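You operate a simulated robot arm through the tools that you are given. There is no shell and no other tool.

You are at the controls of a simulated robot arm. One attempt, no reset.

TASK
Fill the docked cylinder to its red line, set the number dial to its temperature and stopper it.
Fine: spill none; spout parked, thermometer back in the yellow rim stand; use the stopper from the orange rim stand, leave the others.
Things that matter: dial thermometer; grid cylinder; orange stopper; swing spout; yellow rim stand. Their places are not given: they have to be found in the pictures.

Only the result counts: the job must be done as asked and must still hold three seconds after the hand-in. Knocking over, shifting, dropping, spilling or breaking anything else fails it. A push-on lid holds only when it is set on centred and level and pressed home; a screw cap is set on level and turned clockwise until tight.

THE ROBOT
A 6-joint arm with a fingered hand, fixed in place. Base frame: the origin is on the floor under the middle of its stand, x ahead of it, y to its left, z up; the work surface is at about z = 0.9. Readings come in m, rad, newtons and seconds.
With the tool pointing down near the work surface it reaches from about 0.54 to 0.76 m from the base axis. Its first joint turns from -2.897 to 2.897 rad. Payload 4 kg.
The TCP is the grasp point between the finger pads, 0.02 m short of the fingertips. In the tool frame z runs along the fingers and y along their closing line. The gripper opens to 0.14 m; its body begins 0.054 m behind the TCP. The gripper is a hand of 3 fingers: y runs from the thumb to the fingers, the wrist lies at [0, 0, -0.215] in the tool frame.
Orientation is told as [roll, pitch, yaw] about the base's x, y, z axes, in that order, counted from this pose: with the fingers straight down and closing along the base's y, the tool's x points along the base's -x, its y along +y and its z along -z.

THE INTERFACE
- The arm moves only by the tool apply_moves. Its argument "targets" is a list of rows, each an object (a shift or turn left out is 0) with "dr": the turn, a rotation vector about the base's x, y, z in units of 90 degrees (1.0 is 90 degrees), a list of three; "slide": the shift along the base's x, y, z in units of 200 mm (1.0 is 200 mm), a list of three. In form: [{"dr": [wx, wy, wz], "slide": [dx, dy, dz]}, ...]. A call has 1 to 20 rows; each row is the pose to reach, as a shift and turn from the pose commanded when the call began. A call with a number of a shift or a turn outside -1 to 1 is refused whole. Each row takes 0.2 s and may step no farther than 0.05 m and 0.15 rad from the row before; otherwise, the whole call is refused. Where a pose cannot be reached the arm comes as near as it can. A force on the tool above 50 N (or 10 N above the force at the start of the call, whichever is more), or a blocked arm, ends the call early, and 0.2 s more pass. In this call time passes only in rows, and 0.2 s behind the last. It gives the time, the measured TCP pose, the force on the tool (base axes), the opening and the grip force at its end, in the units of the frame above (readings bear some noise), with the torque about the TCP (base axes, N m) and any sound that the robot's microphone picked up.
- Cameras (640 x 400 px; columns grow to the right, rows downward): "scene" is fixed at [0.0496, -0.6493, 1.6958]; the picture's right is [0.85, -0.52, 0.00], its down [-0.47, -0.77, -0.44] and it looks along [0.23, 0.38, -0.90] (base axes); focal length 281 px, centre (320, 200). "wrist" rides on the gripper at [0.074, -0.043, -0.079] in the tool frame; the picture's right is [0.50, 0.87, 0.00], its down [-0.59, 0.34, -0.73] and it looks along [-0.64, 0.37, 0.68] (tool axes); focal length 275 px, centre (320, 200).
- camera(camera): a new picture of that camera. It takes no simulated time.
- raise_lower(by): moves the trunk up (or, below 0, down) by that many m; the arm rides with it, the base frame stays. It gives what a move gives, with no picture.
- set_fingers(finger1, finger2, thumb_bend): sets how far each is bent, from 0 (flat) to 1 (curled in); at 0.3 the hand is open as for a grip, at 0.7 the pads meet at the TCP. One left out holds its place. A second passes; each finger stops where it meets its share of the squeeze, and holds until it gets a number again. It is the only way to open and close the hand. It gives what a move gives, with no picture; readings hold the bend of each and the force on the fingers (four entries, about 0 where the hand has none), thumb and palm.
- point_at(camera, pixels): for up to 12 pixels [column, row] of the newest picture of that camera ("zoom" is the newest enlarged one), the place [x, y, z] in the base frame of the surface seen there, good to about 0.002 m. It takes no simulated time.
- enlarge(camera, box): a new picture of the part [left, top, right, bottom] of that camera's present view, enlarged. It takes no simulated time.
- job_done(): hands the job in; it is judged then, once.

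Leave the gripper open and the arm clear of the work at the hand-in unless told otherwise.

The tools are called after ">>>" as name(argument=value, ...) on one line, values as JSON. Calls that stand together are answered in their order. apply_moves: Moves the arm, as the interface text tells. Its arguments: {"type":"object","properties":{"targets":{"type":"array","items":{"type":"object","properties":{"dr":{"type":"array","items":{"type":"number"}},"slide":{"type":"array","items":{"type":"number"}}}}}},"required":["targets"]} The other tools are called the same way: raise_lower (by) moves the trunk up or down; set_fingers (finger1, finger2, thumb_bend) moves the fingers one by one; camera (camera) takes a picture; point_at (camera, pixels) gives the place of the surface under pixels of a picture; enlarge (camera, box) takes an enlarged picture of a part of a camera's view; job_done () hands the job in.

At the start:

```text
t: 0.0
tool_pos: [0.1726, -0.382, 1.3896]
ee_rot: [-0.001, -0.001, 0.001]
force: [-0.5, 0.8, 0.2]
wrist_torque: [-0.02, 0.02, -0.01]
gripper_width: 0.1399
grasp_force: 0.1
shape: jaw
bend: [0.3, 0.3, 0.3]
finger forces: [0.1, 0.0, 0.1, 0.1, 0.0, 0.0]
trunk travel left (down, up): [-0.325, 0.265]
```

scene: 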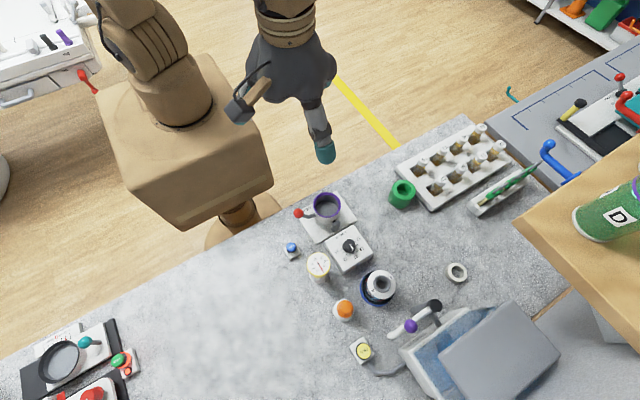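
wrist: 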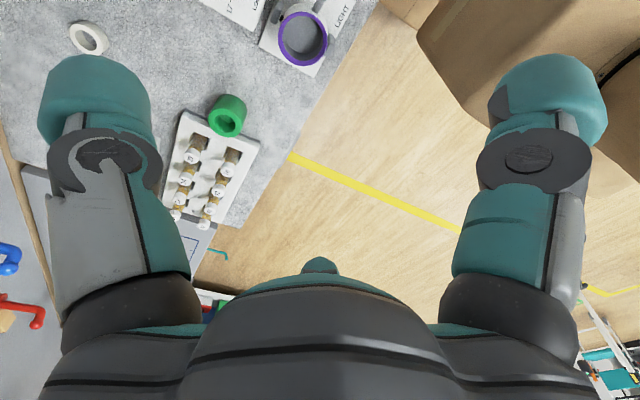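

I see a workbench with several small objects around columns 280-480, rows 190-370 of the scene picture. I will enlarge that area to identify cylinder, dial, stands, spout and thermometer.

>>> enlarge(camera="scene", box=[280, 180, 420, 268])

>>> enlarge(camera="scene", box=[320, 260, 480, 380])

>>> enlarge(camera="scene", box=[380, 110, 560, 220])

>>> enlarge(camera="scene", box=[0, 310, 160, 400])

```text
4.55 times, centred on (350, 224) of scene
```

zoom: 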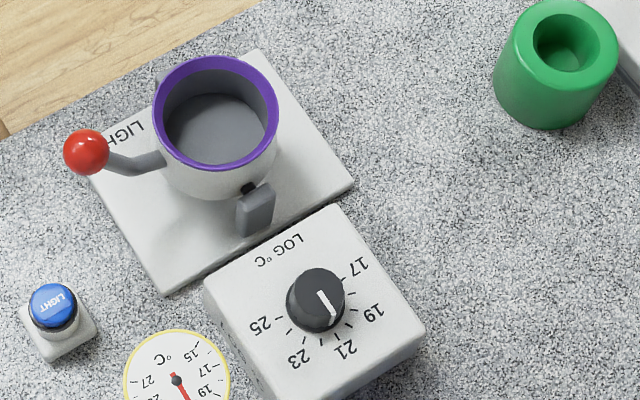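

```text
3.33 times, centred on (400, 320) of scene
```

zoom: 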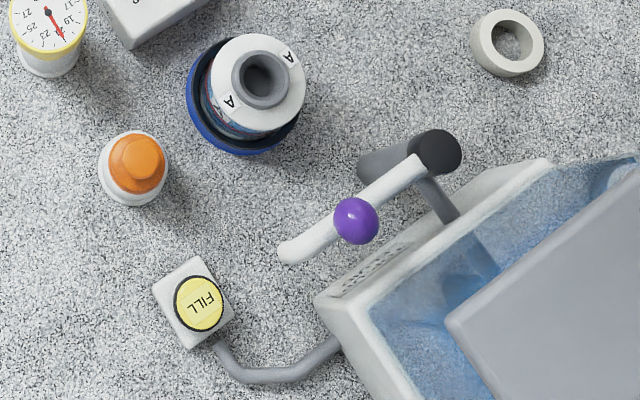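

```text
3.56 times, centred on (470, 165) of scene
```

zoom: 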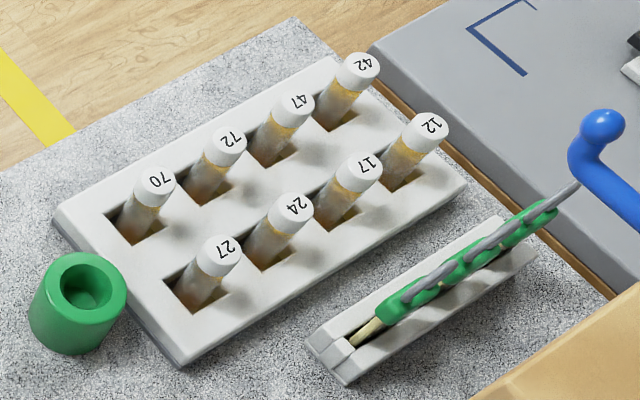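

```text
4.00 times, centred on (80, 355) of scene
```

zoom: 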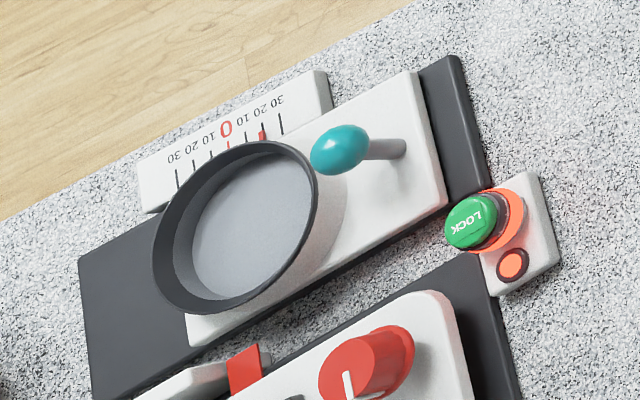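

The docked cylinder looks to be the "A" marked vessel at about (380,287), with the FILL button at (362,351), the swing spout with purple knob at (411,326), and the dial thermometer at (318,266). I'll look closer at each.

>>> enlarge(camera="scene", box=[355, 262, 405, 312])

>>> enlarge(camera="scene", box=[300, 240, 340, 290])

>>> enlarge(camera="scene", box=[325, 225, 375, 275])

>>> enlarge(camera="scene", box=[380, 290, 460, 350])

>>> enlarge(camera="scene", box=[320, 290, 380, 370])

```text
8.00 times, centred on (380, 287) of scene
```

zoom: 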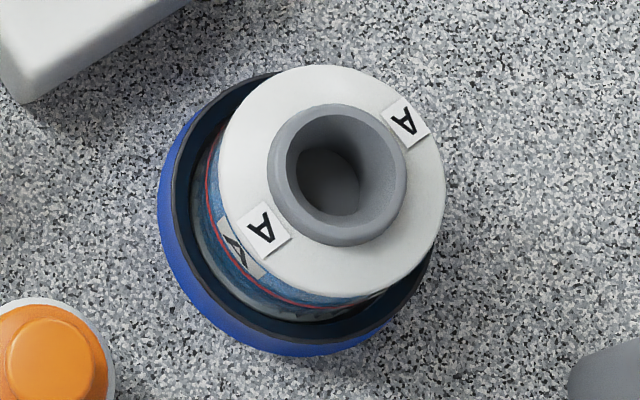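

```text
8.00 times, centred on (320, 265) of scene
```

zoom: 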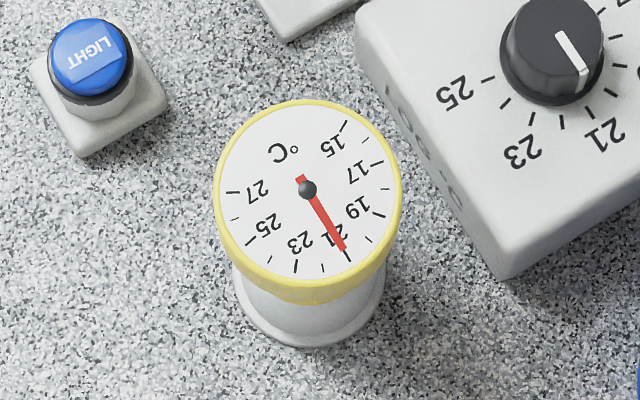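

```text
8.00 times, centred on (350, 250) of scene
```

zoom: 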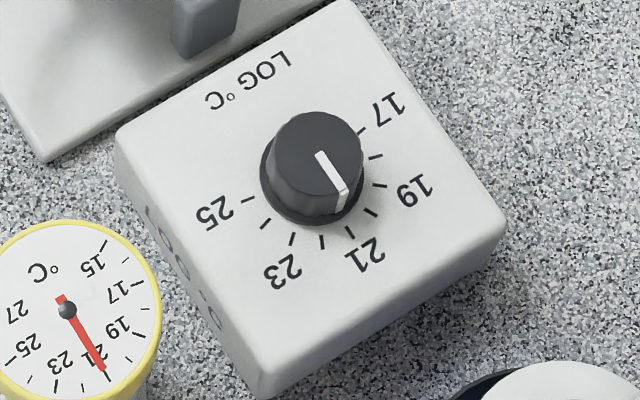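

```text
6.67 times, centred on (420, 320) of scene
```

zoom: 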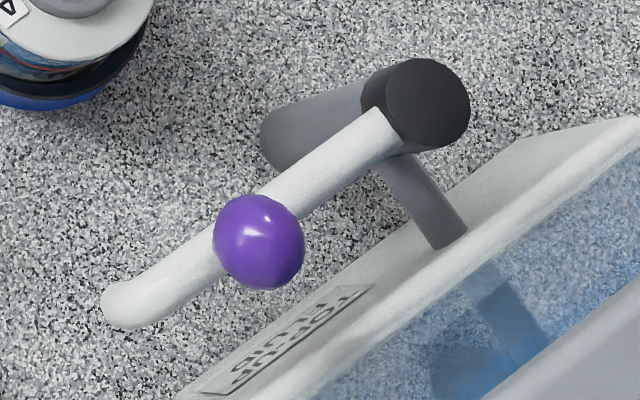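

```text
5.00 times, centred on (350, 330) of scene
```

zoom: 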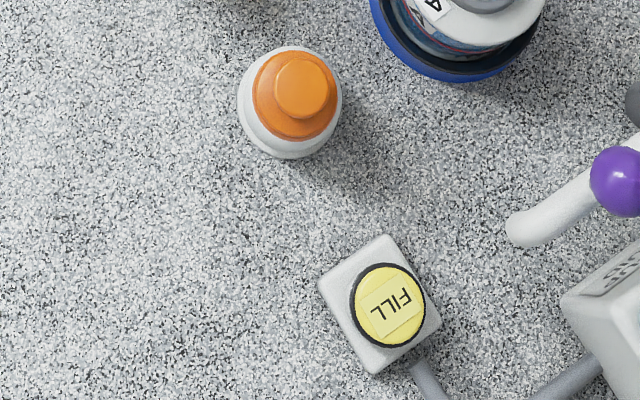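

Now I'll measure 3D positions of the key parts in a fresh scene picture.

>>> camera(camera="scene")

>>> point_at(camera="scene", pixels=[[318, 262], [319, 284], [318, 253], [344, 307], [343, 318], [349, 246], [381, 285], [381, 276], [411, 326], [434, 306], [393, 335], [363, 351]])

>>> point_at(camera="scene", pixels=[[366, 290], [385, 300], [390, 276], [372, 304], [300, 300], [402, 188], [457, 268], [330, 240], [349, 270], [372, 250], [352, 345], [397, 300]])

```text
taken
```

scene: 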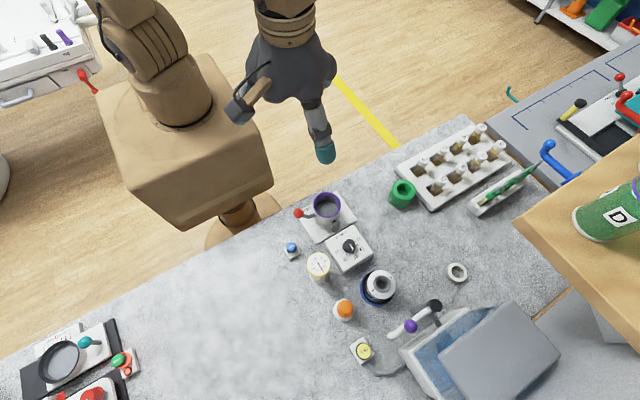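

```text
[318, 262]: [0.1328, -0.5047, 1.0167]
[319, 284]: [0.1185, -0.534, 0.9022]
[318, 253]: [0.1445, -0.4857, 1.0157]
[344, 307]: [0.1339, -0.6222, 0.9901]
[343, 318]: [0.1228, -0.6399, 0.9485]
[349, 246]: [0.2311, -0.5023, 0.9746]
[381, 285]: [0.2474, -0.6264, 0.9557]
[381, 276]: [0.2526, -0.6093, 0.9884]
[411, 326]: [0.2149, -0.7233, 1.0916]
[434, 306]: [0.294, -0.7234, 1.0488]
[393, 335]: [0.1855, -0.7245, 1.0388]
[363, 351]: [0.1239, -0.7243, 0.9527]
```

```text
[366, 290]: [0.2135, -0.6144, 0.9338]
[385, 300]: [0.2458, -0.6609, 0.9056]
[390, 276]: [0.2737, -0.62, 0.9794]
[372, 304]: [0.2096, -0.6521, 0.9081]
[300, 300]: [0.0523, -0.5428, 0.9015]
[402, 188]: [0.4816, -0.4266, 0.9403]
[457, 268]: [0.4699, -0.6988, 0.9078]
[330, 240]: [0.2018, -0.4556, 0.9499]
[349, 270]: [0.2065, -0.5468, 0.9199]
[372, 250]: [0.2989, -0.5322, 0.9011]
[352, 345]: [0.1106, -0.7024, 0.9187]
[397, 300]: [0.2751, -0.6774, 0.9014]
```

The key places are roughly: thermometer (0.13,-0.50), number dial (0.23,-0.50), cylinder mouth (0.25,-0.62), stopper (0.13,-0.62), spout knob (0.215,-0.723), FILL (0.124,-0.724). I'll look closer at the cylinder wall, the red line and the stand rims.

>>> enlarge(camera="scene", box=[364, 280, 389, 305])

>>> enlarge(camera="scene", box=[328, 294, 360, 326])

>>> enlarge(camera="scene", box=[440, 250, 480, 290])

>>> enlarge(camera="scene", box=[380, 170, 420, 215])

>>> enlarge(camera="scene", box=[380, 290, 560, 400])

```text
16.00 times, centred on (376, 292) of scene
```

zoom: 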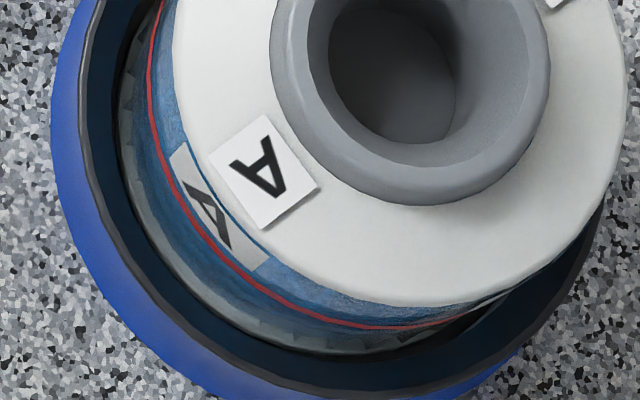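

```text
12.50 times, centred on (344, 310) of scene
```

zoom: 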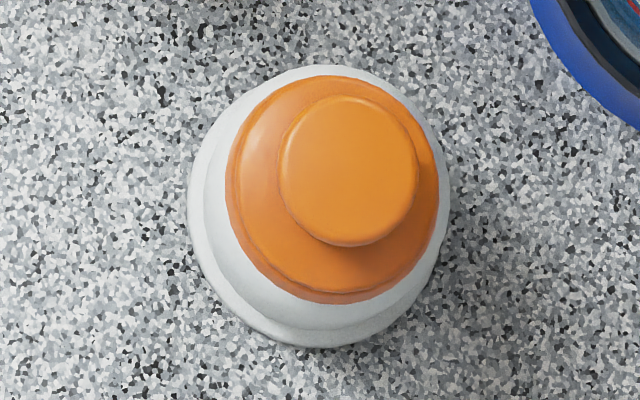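

```text
10.00 times, centred on (460, 270) of scene
```

zoom: 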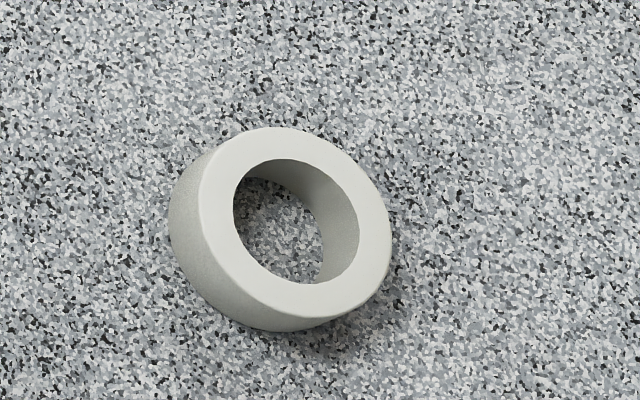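

```text
8.89 times, centred on (400, 192) of scene
```

zoom: 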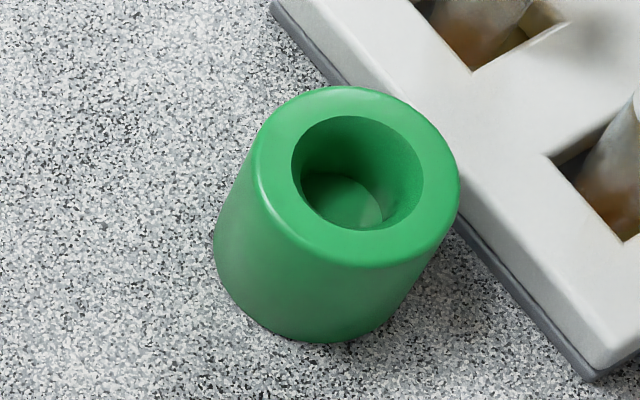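

```text
3.56 times, centred on (470, 345) of scene
```

zoom: 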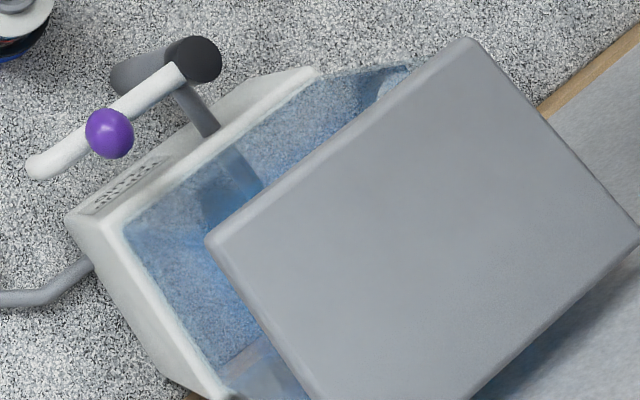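

The cylinder shows a red line on a blue tinted wall. I'll bring the hand over the bench at a safe height to use the wrist camera for a nearer view.

>>> apply_moves(targets=[{"slide": [0, -0.2, -0.05]}, {"slide": [0, -0.4, -0.1]}, {"slide": [0, -0.6, -0.15]}, {"slide": [0, -0.8, -0.2]}, {"slide": [0, -1.0, -0.25]}])

>>> camera(camera="wrist")

>>> camera(camera="scene")

```text
t: 1.2
tool_pos: [0.1723, -0.5848, 1.3396]
ee_rot: [0.002, 0.001, 0.001]
force: [-0.2, -1.2, -0.3]
wrist_torque: [0.03, 0.0, 0.02]
gripper_width: 0.1399
grasp_force: 0.0
shape: jaw
bend: [0.3, 0.3, 0.3]
finger forces: [0.0, 0.0, 0.0, 0.1, 0.1, 0.1]
trunk travel left (down, up): [-0.325, 0.265]
```

```text
taken
```

wrist: 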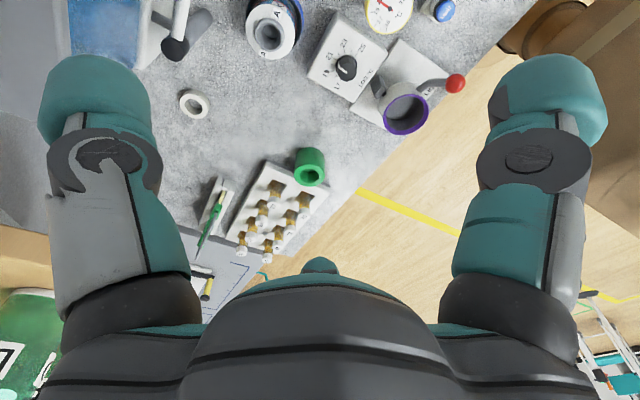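

```text
taken
```

scene: 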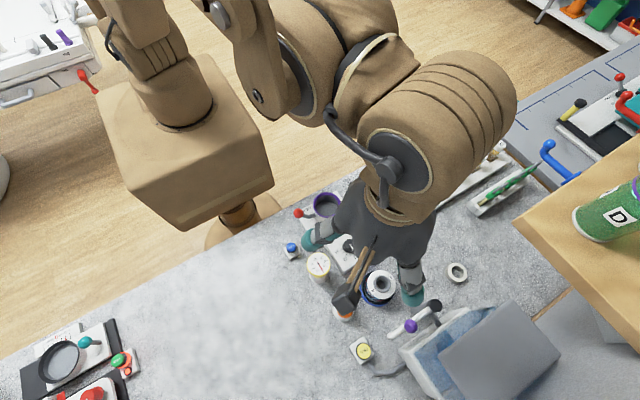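

The wrist view looks forward-down with up at the picture's bottom. I'll move so its centre line passes the cylinder: TCP near (0.058,-0.731,1.154).

>>> apply_moves(targets=[{"slide": [-0.095, -0.12, -0.155]}, {"slide": [-0.19, -0.24, -0.31]}, {"slide": [-0.285, -0.36, -0.465]}, {"slide": [-0.38, -0.48, -0.62]}, {"slide": [-0.475, -0.6, -0.775]}, {"slide": [-0.57, -0.73, -0.93]}])

>>> camera(camera="wrist")

>>> enlarge(camera="wrist", box=[240, 130, 400, 250])

```text
t: 2.6
tool_pos: [0.0918, -0.7292, 1.1512]
ee_rot: [0.001, 0.013, -0.041]
force: [0.2, -0.7, -0.4]
wrist_torque: [0.0, -0.02, 0.0]
gripper_width: 0.1398
grasp_force: 0.1
shape: jaw
bend: [0.3, 0.3, 0.3]
finger forces: [0.0, 0.0, 0.1, 0.1, 0.1, 0.0]
out of reach, approached as far as the arm can: row 4, 5, 6
trunk travel left (down, up): [-0.325, 0.265]
```

```text
taken
```

wrist: 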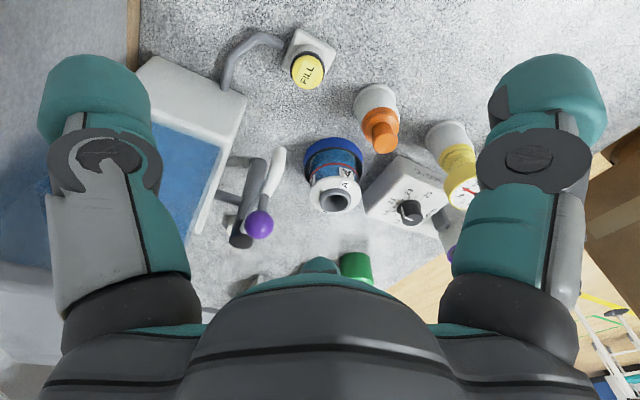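

```text
3.33 times, centred on (320, 190) of wrist
```

zoom: 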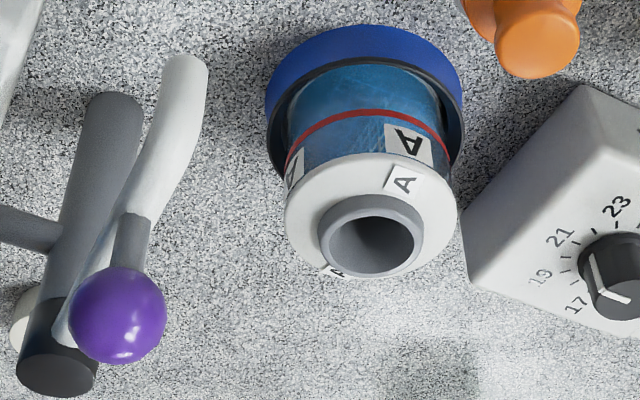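

The arm came close (0.092,-0.729,1.151); limit reached. The view now shows everything. I'll enlarge cylinder, spout, thermometer, stopper in the wrist view.

>>> enlarge(camera="wrist", box=[295, 130, 375, 220])

>>> enlarge(camera="wrist", box=[200, 130, 300, 260])

>>> enlarge(camera="wrist", box=[340, 70, 500, 230])

>>> enlarge(camera="wrist", box=[230, 20, 340, 110])

>>> point_at(camera="wrist", pixels=[[280, 150], [273, 175], [264, 210], [259, 225], [240, 240], [256, 165], [309, 70], [336, 198], [378, 132], [412, 212], [465, 185], [345, 170]])

```text
4.44 times, centred on (335, 175) of wrist
```

zoom: 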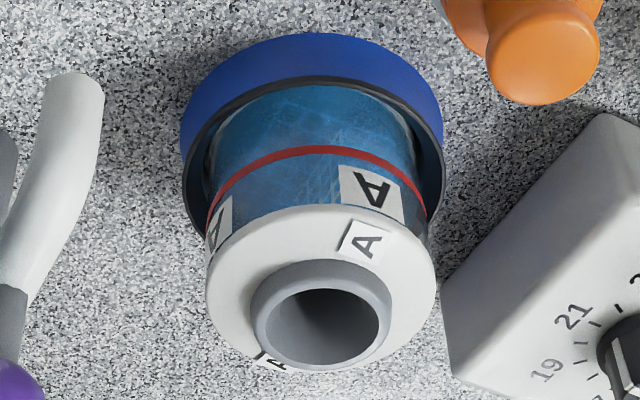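

```text
3.08 times, centred on (250, 195) of wrist
```

zoom: 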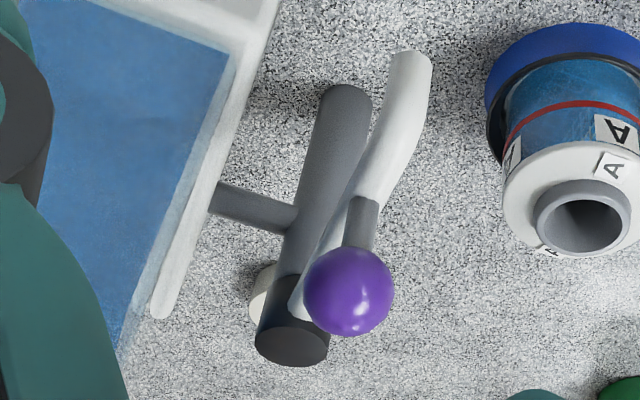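

```text
2.50 times, centred on (420, 150) of wrist
```

zoom: 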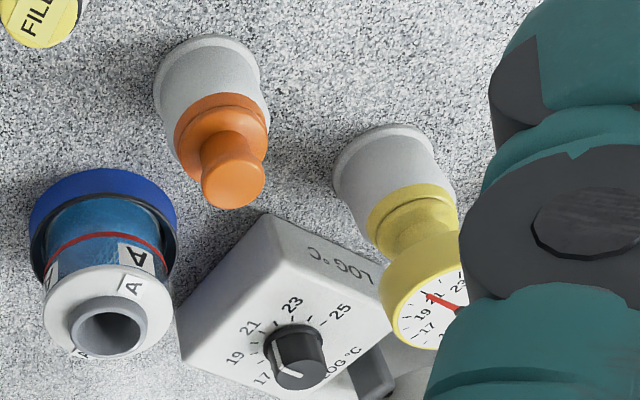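

```text
4.44 times, centred on (285, 65) of wrist
```

zoom: 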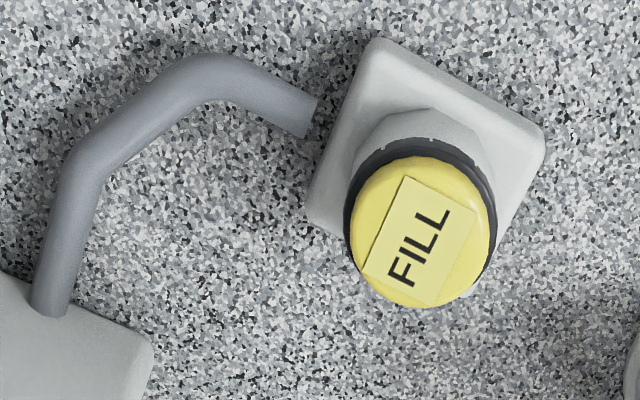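

```text
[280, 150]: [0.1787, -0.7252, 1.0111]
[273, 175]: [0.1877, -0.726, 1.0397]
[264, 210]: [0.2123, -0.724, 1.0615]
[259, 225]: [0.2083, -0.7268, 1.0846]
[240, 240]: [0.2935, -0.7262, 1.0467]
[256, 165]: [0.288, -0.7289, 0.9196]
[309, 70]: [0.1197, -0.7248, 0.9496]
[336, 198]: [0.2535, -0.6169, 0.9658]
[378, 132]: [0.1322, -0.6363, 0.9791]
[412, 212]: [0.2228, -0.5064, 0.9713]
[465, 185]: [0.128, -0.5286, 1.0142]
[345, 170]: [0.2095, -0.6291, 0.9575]
```

Now I'll measure the mouth rim precisely with an enlarged wrist view of the cylinder.

>>> enlarge(camera="wrist", box=[310, 175, 360, 220])

```text
8.89 times, centred on (335, 198) of wrist
```

zoom: 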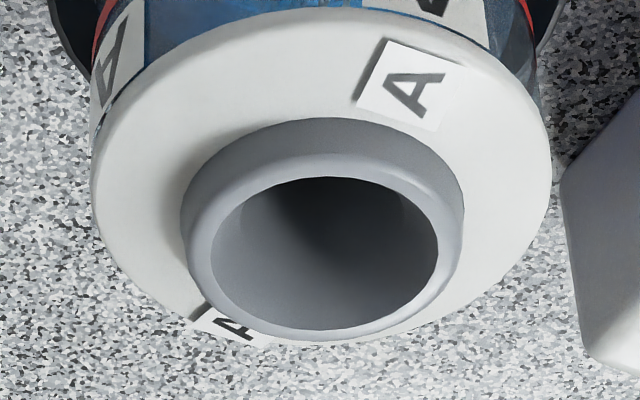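

>>> point_at(camera="zoom", pixels=[[325, 167], [200, 255], [450, 245], [325, 333], [240, 200], [415, 190], [245, 315], [405, 315], [325, 300], [130, 150], [530, 150], [325, 30]])

```text
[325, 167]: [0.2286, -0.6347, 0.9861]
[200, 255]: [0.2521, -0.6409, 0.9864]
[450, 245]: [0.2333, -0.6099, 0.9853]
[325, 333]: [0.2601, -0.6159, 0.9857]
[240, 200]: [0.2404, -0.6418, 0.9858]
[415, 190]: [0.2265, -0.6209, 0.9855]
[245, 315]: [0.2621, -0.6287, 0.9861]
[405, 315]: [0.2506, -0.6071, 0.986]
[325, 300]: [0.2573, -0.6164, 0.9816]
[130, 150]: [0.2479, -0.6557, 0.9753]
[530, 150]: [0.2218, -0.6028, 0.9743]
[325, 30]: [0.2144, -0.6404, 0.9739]
```

The mouth rim centre is about (0.244,-0.625,0.986). Next I measure the spout knob, pivot and tip.

>>> enlarge(camera="wrist", box=[225, 135, 305, 255])

>>> point_at(camera="wrist", pixels=[[280, 146], [285, 155], [278, 160], [259, 214], [246, 225], [272, 225], [259, 238], [259, 226], [233, 240], [248, 243], [240, 247], [240, 232]])

```text
3.33 times, centred on (265, 195) of wrist
```

zoom: 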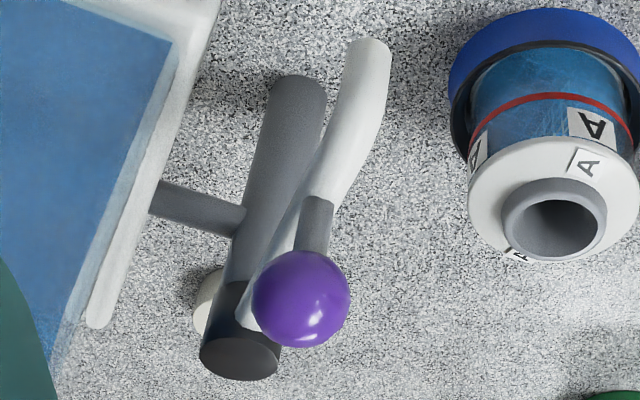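

```text
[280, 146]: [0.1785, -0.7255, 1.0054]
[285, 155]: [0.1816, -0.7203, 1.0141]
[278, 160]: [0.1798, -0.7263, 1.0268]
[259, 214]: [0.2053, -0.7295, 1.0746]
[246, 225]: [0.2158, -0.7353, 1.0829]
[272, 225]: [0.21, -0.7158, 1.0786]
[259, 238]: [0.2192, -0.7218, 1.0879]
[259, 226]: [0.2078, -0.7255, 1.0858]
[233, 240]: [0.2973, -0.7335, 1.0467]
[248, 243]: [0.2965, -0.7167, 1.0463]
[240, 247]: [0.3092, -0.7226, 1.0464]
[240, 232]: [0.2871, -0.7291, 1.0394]
```

The knob centre is about (0.217,-0.725,1.078) and the pivot about (0.297,-0.725). I'll look at the cylinder's wall at high zoom to learn what its liquid level looks like now.

>>> enlarge(camera="wrist", box=[300, 132, 365, 182])

>>> enlarge(camera="wrist", box=[140, 60, 250, 160])

>>> enlarge(camera="wrist", box=[345, 80, 405, 160])

>>> enlarge(camera="wrist", box=[415, 115, 485, 210])

```text
8.00 times, centred on (332, 157) of wrist
```

zoom: 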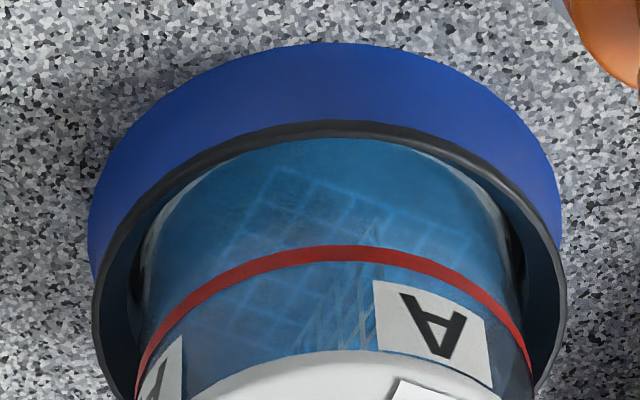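

```text
4.00 times, centred on (195, 110) of wrist
```

zoom: 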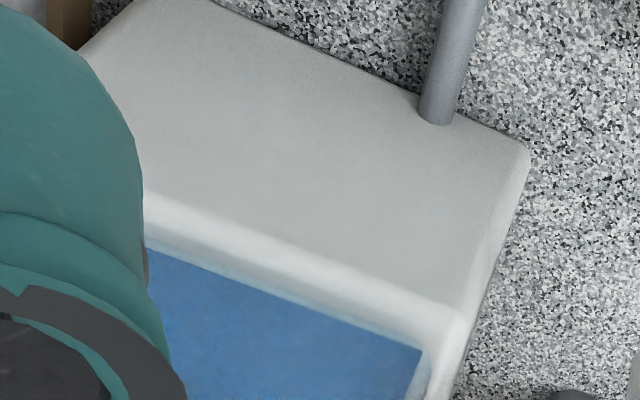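

```text
5.00 times, centred on (375, 120) of wrist
```

zoom: 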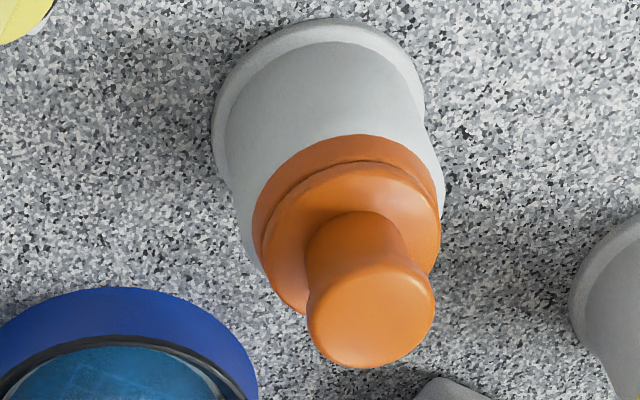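

```text
4.21 times, centred on (450, 162) of wrist
```

zoom: 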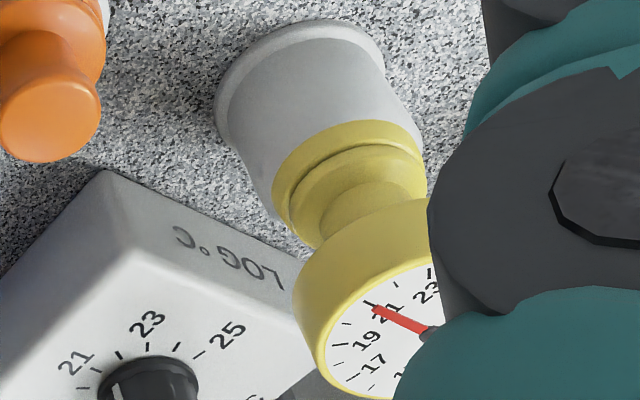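

The wall is blue with a faint grid, so I can't yet tell level from tint; a short fill will show. First the spout. I'll preshape the fingers to about 0.05 m and move towards above the purple knob (0.217,-0.725) at safe height.

>>> set_fingers(finger1=0.55, finger2=0.55, thumb_bend=0.55)

>>> apply_moves(targets=[{"slide": [0.155, 0, 0.03]}, {"slide": [0.31, 0, 0.05]}, {"slide": [0.47, 0, 0.05]}, {"slide": [0.625, 0, 0.05]}])

>>> camera(camera="wrist")

>>> camera(camera="scene")

```text
t: 3.6
tool_pos: [0.0942, -0.7273, 1.1534]
ee_rot: [-0.002, 0.012, -0.041]
force: [-1.0, -0.1, -0.4]
wrist_torque: [0.01, -0.01, 0.01]
gripper_width: 0.0482
grasp_force: 0.1
shape: fingers
bend: [0.55, 0.55, 0.55]
finger forces: [0.1, 0.1, 0.0, 0.0, 0.0, 0.0]
trunk travel left (down, up): [-0.325, 0.265]
```

```text
t: 4.6
tool_pos: [0.221, -0.7254, 1.165]
ee_rot: [-0.001, 0.002, 0.001]
force: [-3.4, 11.1, 4.4]
wrist_torque: [-0.21, -0.01, -0.2]
gripper_width: 0.0426
grasp_force: 5.3
shape: fingers
bend: [0.55, 0.55, 0.58]
finger forces: [0.0, 0.1, 0.0, 0.1, 11.0, 0.1]
trunk travel left (down, up): [-0.325, 0.265]
```

```text
taken
```

wrist: 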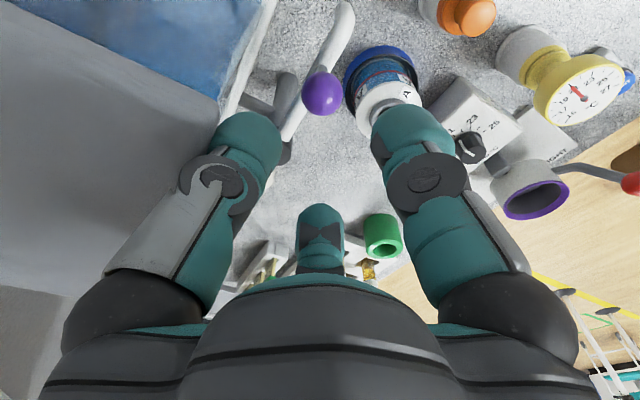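

```text
taken
```

scene: 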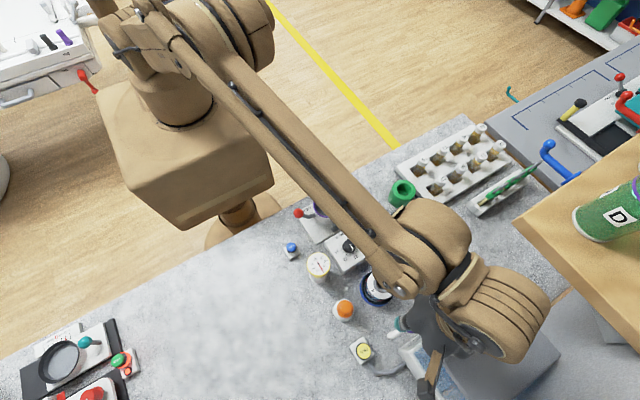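

The thumb feels 11 N: it touches the tank's grey block on the -y side. I back off at once toward +y and measure that block.

>>> apply_moves(targets=[{"slide": [0, 0.15, 0.02]}, {"slide": [0, 0.25, 0.05]}])

>>> camera(camera="wrist")

>>> point_at(camera="wrist", pixels=[[40, 60], [100, 80], [200, 100], [60, 20], [150, 60], [60, 200], [215, 120], [30, 300], [180, 40], [250, 20]])

>>> point_at(camera="scene", pixels=[[490, 350], [440, 350], [410, 345], [540, 340], [500, 390], [400, 350], [343, 307], [318, 262], [380, 286]])

```text
t: 5.2
tool_pos: [0.2185, -0.6768, 1.1728]
ee_rot: [0.001, -0.002, 0.002]
force: [-0.9, -0.6, -0.1]
wrist_torque: [0.0, 0.0, 0.0]
gripper_width: 0.048
grasp_force: 0.0
shape: fingers
bend: [0.55, 0.55, 0.55]
finger forces: [0.0, 0.0, 0.0, 0.1, 0.0, 0.1]
trunk travel left (down, up): [-0.325, 0.265]
```

```text
taken
```

wrist: 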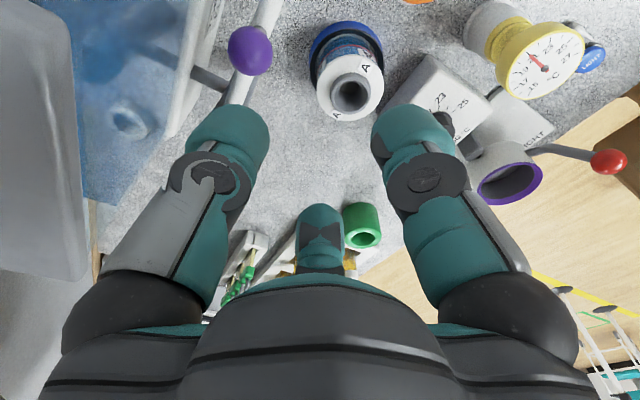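

```text
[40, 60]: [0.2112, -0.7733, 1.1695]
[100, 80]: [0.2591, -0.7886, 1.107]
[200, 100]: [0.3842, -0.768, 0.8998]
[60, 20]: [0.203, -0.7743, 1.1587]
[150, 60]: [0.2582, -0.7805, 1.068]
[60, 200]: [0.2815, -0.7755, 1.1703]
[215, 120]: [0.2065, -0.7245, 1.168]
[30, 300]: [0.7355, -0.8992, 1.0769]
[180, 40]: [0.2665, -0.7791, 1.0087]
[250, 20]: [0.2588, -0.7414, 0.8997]
```

```text
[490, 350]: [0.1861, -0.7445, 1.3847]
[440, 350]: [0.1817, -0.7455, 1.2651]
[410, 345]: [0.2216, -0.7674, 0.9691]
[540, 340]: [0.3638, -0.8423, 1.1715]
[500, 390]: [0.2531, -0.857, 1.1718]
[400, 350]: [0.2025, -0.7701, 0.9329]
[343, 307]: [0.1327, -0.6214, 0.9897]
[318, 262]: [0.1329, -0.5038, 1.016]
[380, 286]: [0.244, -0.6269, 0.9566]
```

The tank lid top is z≈1.17 with its edge at y≈-0.77, too near for a straight-down grip. I'll raise, yaw by -90° (closing along x), then tilt the hand so it reaches outward from the base side over the cylinder.

>>> apply_moves(targets=[{"dr": [0, 0, -0.09], "slide": [0, 0.05, 0.2]}, {"dr": [0, 0, -0.18], "slide": [0, 0.1, 0.4]}, {"dr": [0, 0, -0.27], "slide": [0, 0.15, 0.5]}, {"dr": [0, 0, -0.36], "slide": [0, 0.2, 0.5]}, {"dr": [0, 0, -0.45], "slide": [0, 0.25, 0.5]}, {"dr": [0, 0, -0.54], "slide": [0, 0.25, 0.5]}, {"dr": [0, 0, -0.63], "slide": [0, 0.25, 0.5]}, {"dr": [0, 0, -0.72], "slide": [0, 0.25, 0.5]}, {"dr": [0, 0, -0.81], "slide": [0, 0.25, 0.5]}, {"dr": [0, 0, -0.9], "slide": [0, 0.25, 0.5]}, {"dr": [0, 0, -0.99], "slide": [0, 0.25, 0.5]}])

```text
t: 7.6
tool_pos: [0.2177, -0.6263, 1.2741]
ee_rot: [-0.001, 0.001, -1.557]
force: [0.2, 0.2, -0.5]
wrist_torque: [0.02, 0.03, -0.04]
gripper_width: 0.0477
grasp_force: 0.1
shape: fingers
bend: [0.55, 0.55, 0.55]
finger forces: [0.0, 0.0, 0.0, 0.0, 0.0, 0.0]
trunk travel left (down, up): [-0.325, 0.265]
```

Yaw is -1.557. Now the tilt of -45° about base x (fingers outward), moving a little toward the base meanwhile.

>>> apply_moves(targets=[{"dr": [-0.08, 0, 0]}, {"dr": [-0.16, 0, 0]}, {"dr": [-0.24, 0, 0]}, {"dr": [-0.32, 0, 0]}, {"dr": [-0.4, 0, 0]}, {"dr": [-0.48, 0, 0]}, {"dr": [-0.5, 0, 0]}])

>>> camera(camera="wrist")

>>> camera(camera="scene")

```text
t: 9.2
tool_pos: [0.2189, -0.6255, 1.2733]
ee_rot: [-0.014, -0.786, -1.547]
force: [0.4, -0.6, -0.2]
wrist_torque: [0.01, -0.01, 0.01]
gripper_width: 0.0477
grasp_force: 0.1
shape: fingers
bend: [0.55, 0.55, 0.55]
finger forces: [0.0, 0.0, 0.0, 0.0, 0.1, 0.0]
trunk travel left (down, up): [-0.325, 0.265]
```

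```text
taken
```

wrist: 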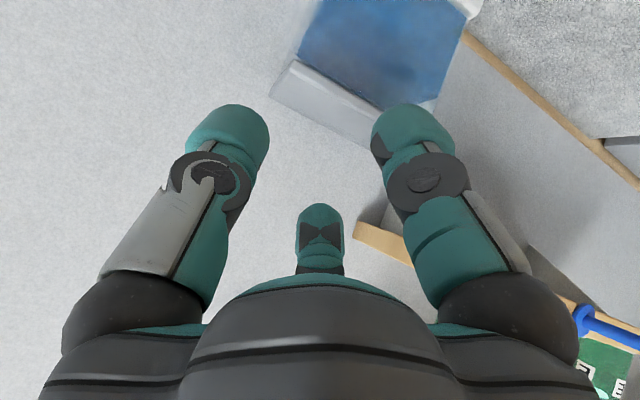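

```text
taken
```

scene: 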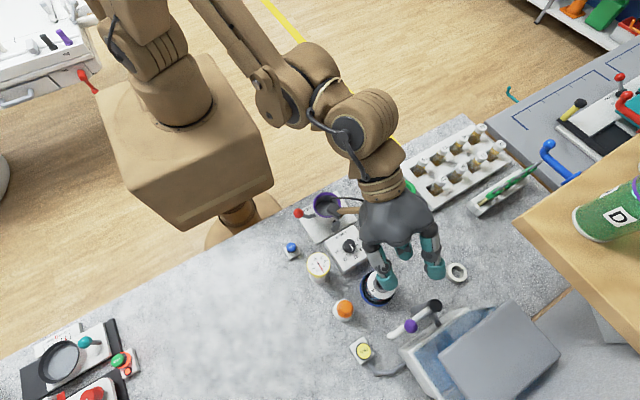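

Orientation is as planned. Next, to a pre-grasp point 6 cm back from the knob along the tool axis: TCP (0.218,-0.682,1.120).

>>> apply_moves(targets=[{"slide": [0, -0.07, -0.19]}, {"slide": [0, -0.14, -0.38]}, {"slide": [0, -0.21, -0.57]}, {"slide": [-0.005, -0.28, -0.76]}])

>>> camera(camera="wrist")

>>> enlarge(camera="scene", box=[340, 230, 480, 350])

```text
t: 10.2
tool_pos: [0.2157, -0.6827, 1.1204]
ee_rot: [-0.016, -0.783, -1.549]
force: [-0.2, 0.2, -0.6]
wrist_torque: [-0.03, 0.02, -0.03]
gripper_width: 0.0479
grasp_force: 0.0
shape: fingers
bend: [0.55, 0.55, 0.55]
finger forces: [0.0, 0.1, 0.0, 0.0, 0.0, 0.0]
trunk travel left (down, up): [-0.325, 0.265]
```

```text
taken
```

wrist: 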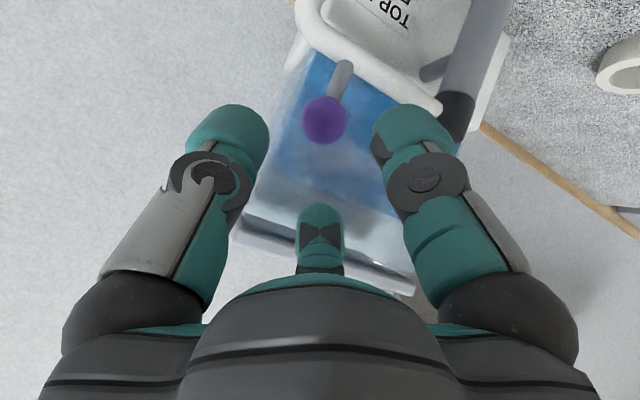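

```text
3.33 times, centred on (410, 290) of scene
```

zoom: 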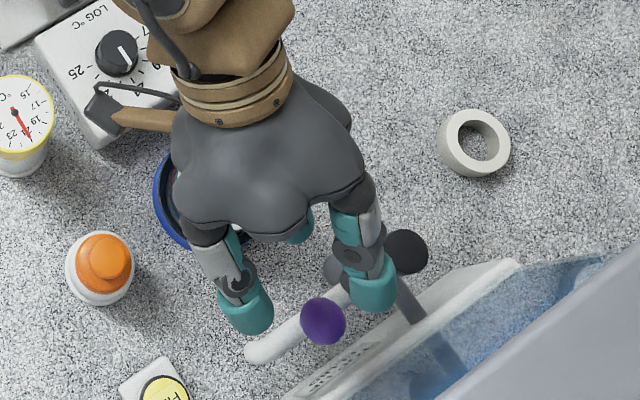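

The three digits sit 120° apart around the TCP and the knob (325,121) is centred ahead. I'll measure the knob, stem and pipe from here to decide the grip depth.

>>> enlarge(camera="wrist", box=[270, 10, 490, 150])

>>> point_at(camera="wrist", pixels=[[324, 121], [324, 101], [324, 141], [305, 121], [344, 121], [340, 75], [345, 62], [365, 68], [400, 90], [310, 20], [430, 100], [460, 100]])

```text
2.86 times, centred on (380, 80) of wrist
```

zoom: 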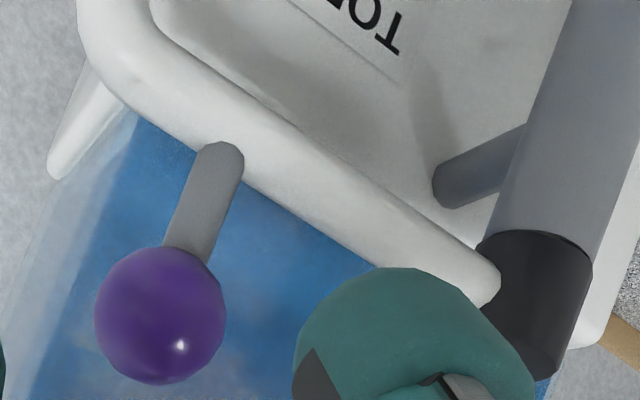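

```text
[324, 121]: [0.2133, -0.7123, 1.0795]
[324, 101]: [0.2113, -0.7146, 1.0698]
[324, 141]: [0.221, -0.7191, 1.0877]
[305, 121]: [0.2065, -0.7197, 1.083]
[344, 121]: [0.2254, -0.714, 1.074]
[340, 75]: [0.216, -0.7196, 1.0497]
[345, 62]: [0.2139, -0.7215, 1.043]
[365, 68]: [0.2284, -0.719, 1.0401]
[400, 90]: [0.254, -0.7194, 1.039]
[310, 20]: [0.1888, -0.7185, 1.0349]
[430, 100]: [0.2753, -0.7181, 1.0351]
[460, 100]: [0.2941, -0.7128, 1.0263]
```

Pipe top is about z 1.043, knob centre (0.2175,-0.725,1.078). I'll stop the TCP 1.2 cm short of the knob centre so the lower finger clears the pipe, then close gently.

>>> apply_moves(targets=[{"slide": [0.01, -0.06, -0.06]}, {"slide": [0.01, -0.12, -0.12]}, {"slide": [0.01, -0.17, -0.17]}])

>>> camera(camera="wrist")

>>> enlarge(camera="scene", box=[360, 250, 480, 350])

```text
t: 11.0
tool_pos: [0.2197, -0.7173, 1.0878]
ee_rot: [-0.014, -0.785, -1.55]
force: [-0.1, -0.7, -0.7]
wrist_torque: [-0.01, 0.04, 0.0]
gripper_width: 0.0479
grasp_force: 0.1
shape: fingers
bend: [0.55, 0.55, 0.55]
finger forces: [0.0, 0.1, 0.0, 0.0, 0.0, 0.0]
trunk travel left (down, up): [-0.325, 0.265]
```

```text
taken
```

wrist: 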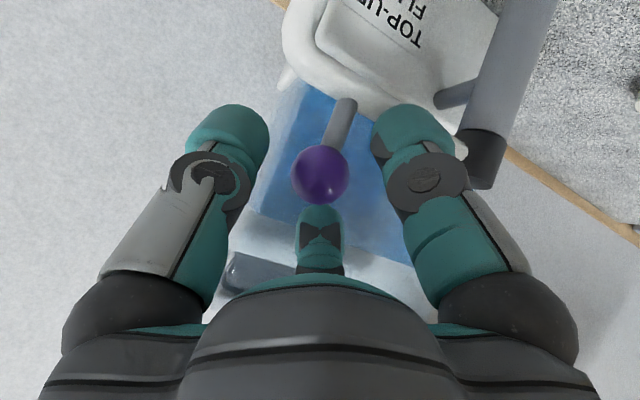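

```text
4.00 times, centred on (420, 300) of scene
```

zoom: 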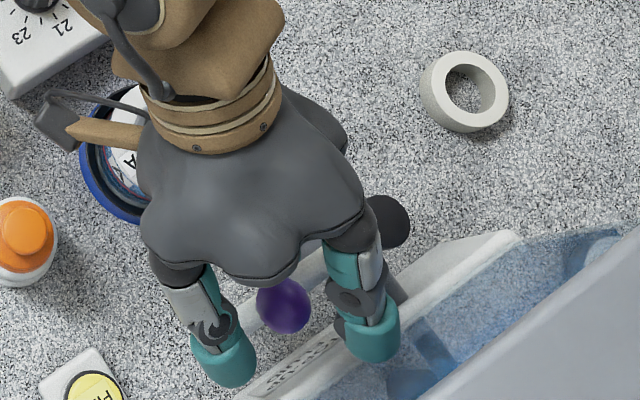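

The knob lies between all three digits with no contact force. I close the fingers on it.

>>> set_fingers(finger1=0.66, finger2=0.66, thumb_bend=0.66)

>>> camera(camera="wrist")

```text
t: 12.0
tool_pos: [0.2181, -0.7168, 1.088]
ee_rot: [-0.015, -0.786, -1.549]
force: [-0.7, -0.1, -2.3]
wrist_torque: [0.02, 0.02, -0.04]
gripper_width: 0.0244
grasp_force: 6.8
shape: fingers
bend: [0.63, 0.64, 0.64]
finger forces: [5.0, 2.5, 0.0, 0.0, 5.4, 0.1]
trunk travel left (down, up): [-0.325, 0.265]
```

```text
taken
```

wrist: 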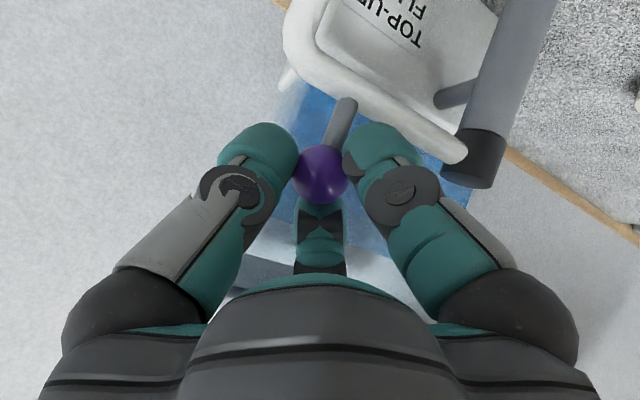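

Gripped. I'll squeeze slightly more, then swing the knob along its arc about the pivot (0.297,-0.725), radius 0.0795, by about 62° until the outlet stands over the mouth.

>>> set_fingers(finger1=0.68, finger2=0.68, thumb_bend=0.68)

>>> apply_moves(targets=[{"slide": [0.0037, 0.0539, 0]}, {"slide": [0.0146, 0.1069, 0]}, {"slide": [0.0324, 0.1572, 0]}, {"slide": [0.0571, 0.2053, 0]}])

>>> camera(camera="wrist")

>>> enlarge(camera="scene", box=[350, 250, 470, 350])

```text
t: 13.0
tool_pos: [0.2183, -0.7173, 1.0877]
ee_rot: [-0.017, -0.786, -1.549]
force: [-1.4, 0.7, -3.2]
wrist_torque: [0.02, 0.0, -0.02]
gripper_width: 0.0237
grasp_force: 11.2
shape: fingers
bend: [0.63, 0.65, 0.64]
finger forces: [7.4, 4.7, 0.0, 0.1, 9.3, 0.0]
trunk travel left (down, up): [-0.325, 0.265]
```

```text
t: 14.0
tool_pos: [0.2277, -0.6742, 1.0869]
ee_rot: [-0.016, -0.787, -1.549]
force: [-8.5, 3.1, -1.7]
wrist_torque: [0.07, 0.06, -0.31]
gripper_width: 0.0217
grasp_force: 11.9
shape: fingers
bend: [0.65, 0.64, 0.64]
finger forces: [3.8, 5.6, 0.0, 0.0, 14.2, 0.0]
trunk travel left (down, up): [-0.325, 0.265]
```

```text
taken
```

wrist: 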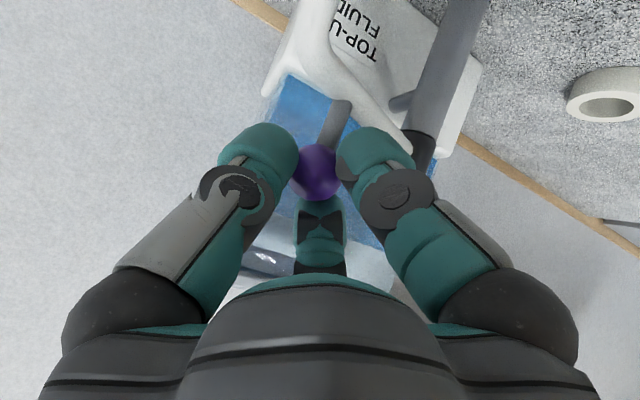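

```text
4.00 times, centred on (410, 300) of scene
```

zoom: 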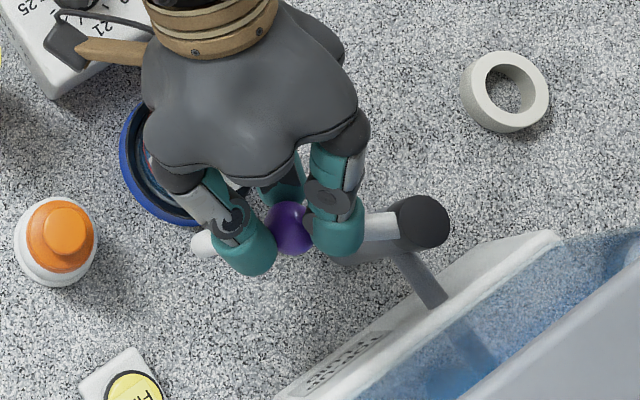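

It swings fine (force about 9 N). I continue with the second half of the arc.

>>> apply_moves(targets=[{"slide": [0.0311, 0.0443, 0]}, {"slide": [0.0678, 0.084, 0]}, {"slide": [0.109, 0.1179, 0]}, {"slide": [0.155, 0.1463, 0]}])

>>> camera(camera="wrist")

>>> enlarge(camera="scene", box=[350, 250, 470, 350])

```text
t: 15.0
tool_pos: [0.2571, -0.6419, 1.0892]
ee_rot: [-0.013, -0.787, -1.553]
force: [-24.5, 25.5, -2.2]
wrist_torque: [0.35, 0.2, -0.95]
gripper_width: 0.0218
grasp_force: 16.9
shape: fingers
bend: [0.68, 0.67, 0.6]
finger forces: [0.1, 1.4, 0.0, 0.0, 32.8, 0.0]
trunk travel left (down, up): [-0.325, 0.265]
```

```text
taken
```

wrist: 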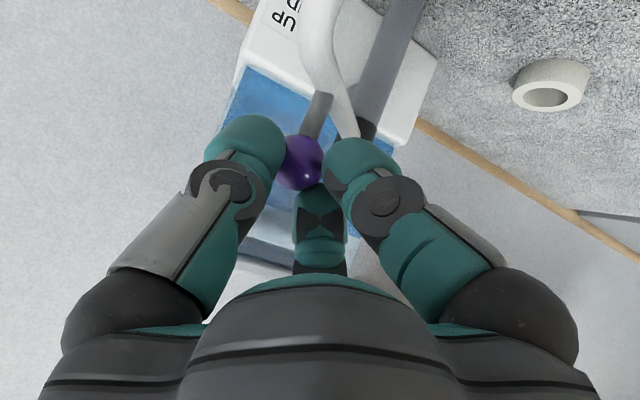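

```text
4.00 times, centred on (410, 300) of scene
```

zoom: 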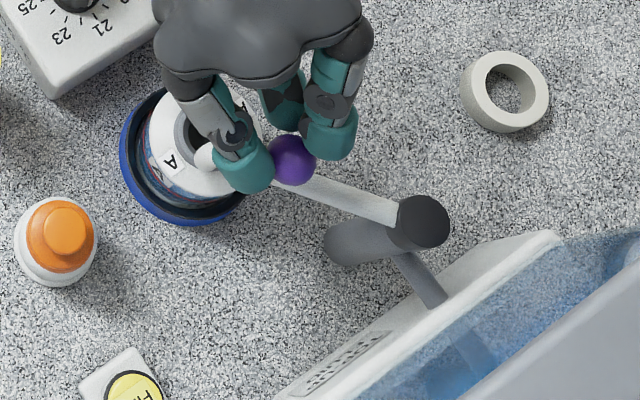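

Radial force has grown to about 34 N outward, so my arc radius was a bit small. I'll measure the knob, tip and pivot before going on.

>>> point_at(camera="zoom", pixels=[[292, 160], [292, 140], [310, 165], [422, 220], [422, 205], [405, 222], [442, 222], [205, 155], [340, 190], [195, 120], [175, 150], [380, 210]])

>>> enlarge(camera="scene", box=[375, 265, 425, 310])

```text
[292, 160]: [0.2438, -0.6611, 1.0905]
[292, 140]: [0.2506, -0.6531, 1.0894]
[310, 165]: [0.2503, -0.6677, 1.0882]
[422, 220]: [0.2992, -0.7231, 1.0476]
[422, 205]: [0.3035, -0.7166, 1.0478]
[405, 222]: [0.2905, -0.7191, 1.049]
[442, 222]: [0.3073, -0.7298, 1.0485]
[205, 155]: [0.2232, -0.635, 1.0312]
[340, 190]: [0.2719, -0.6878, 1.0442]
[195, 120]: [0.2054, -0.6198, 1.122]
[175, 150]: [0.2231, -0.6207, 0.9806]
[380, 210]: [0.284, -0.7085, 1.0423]
```

```text
8.89 times, centred on (400, 288) of scene
```

zoom: 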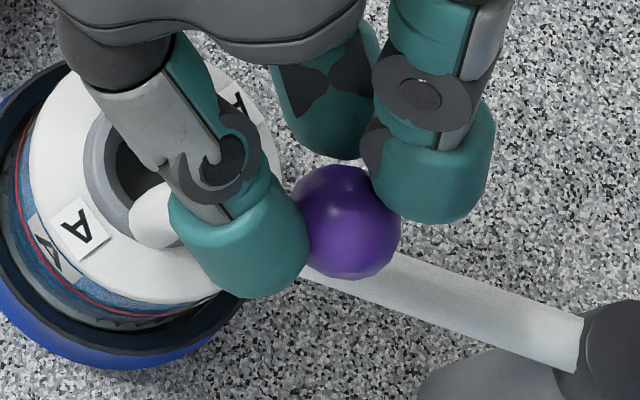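

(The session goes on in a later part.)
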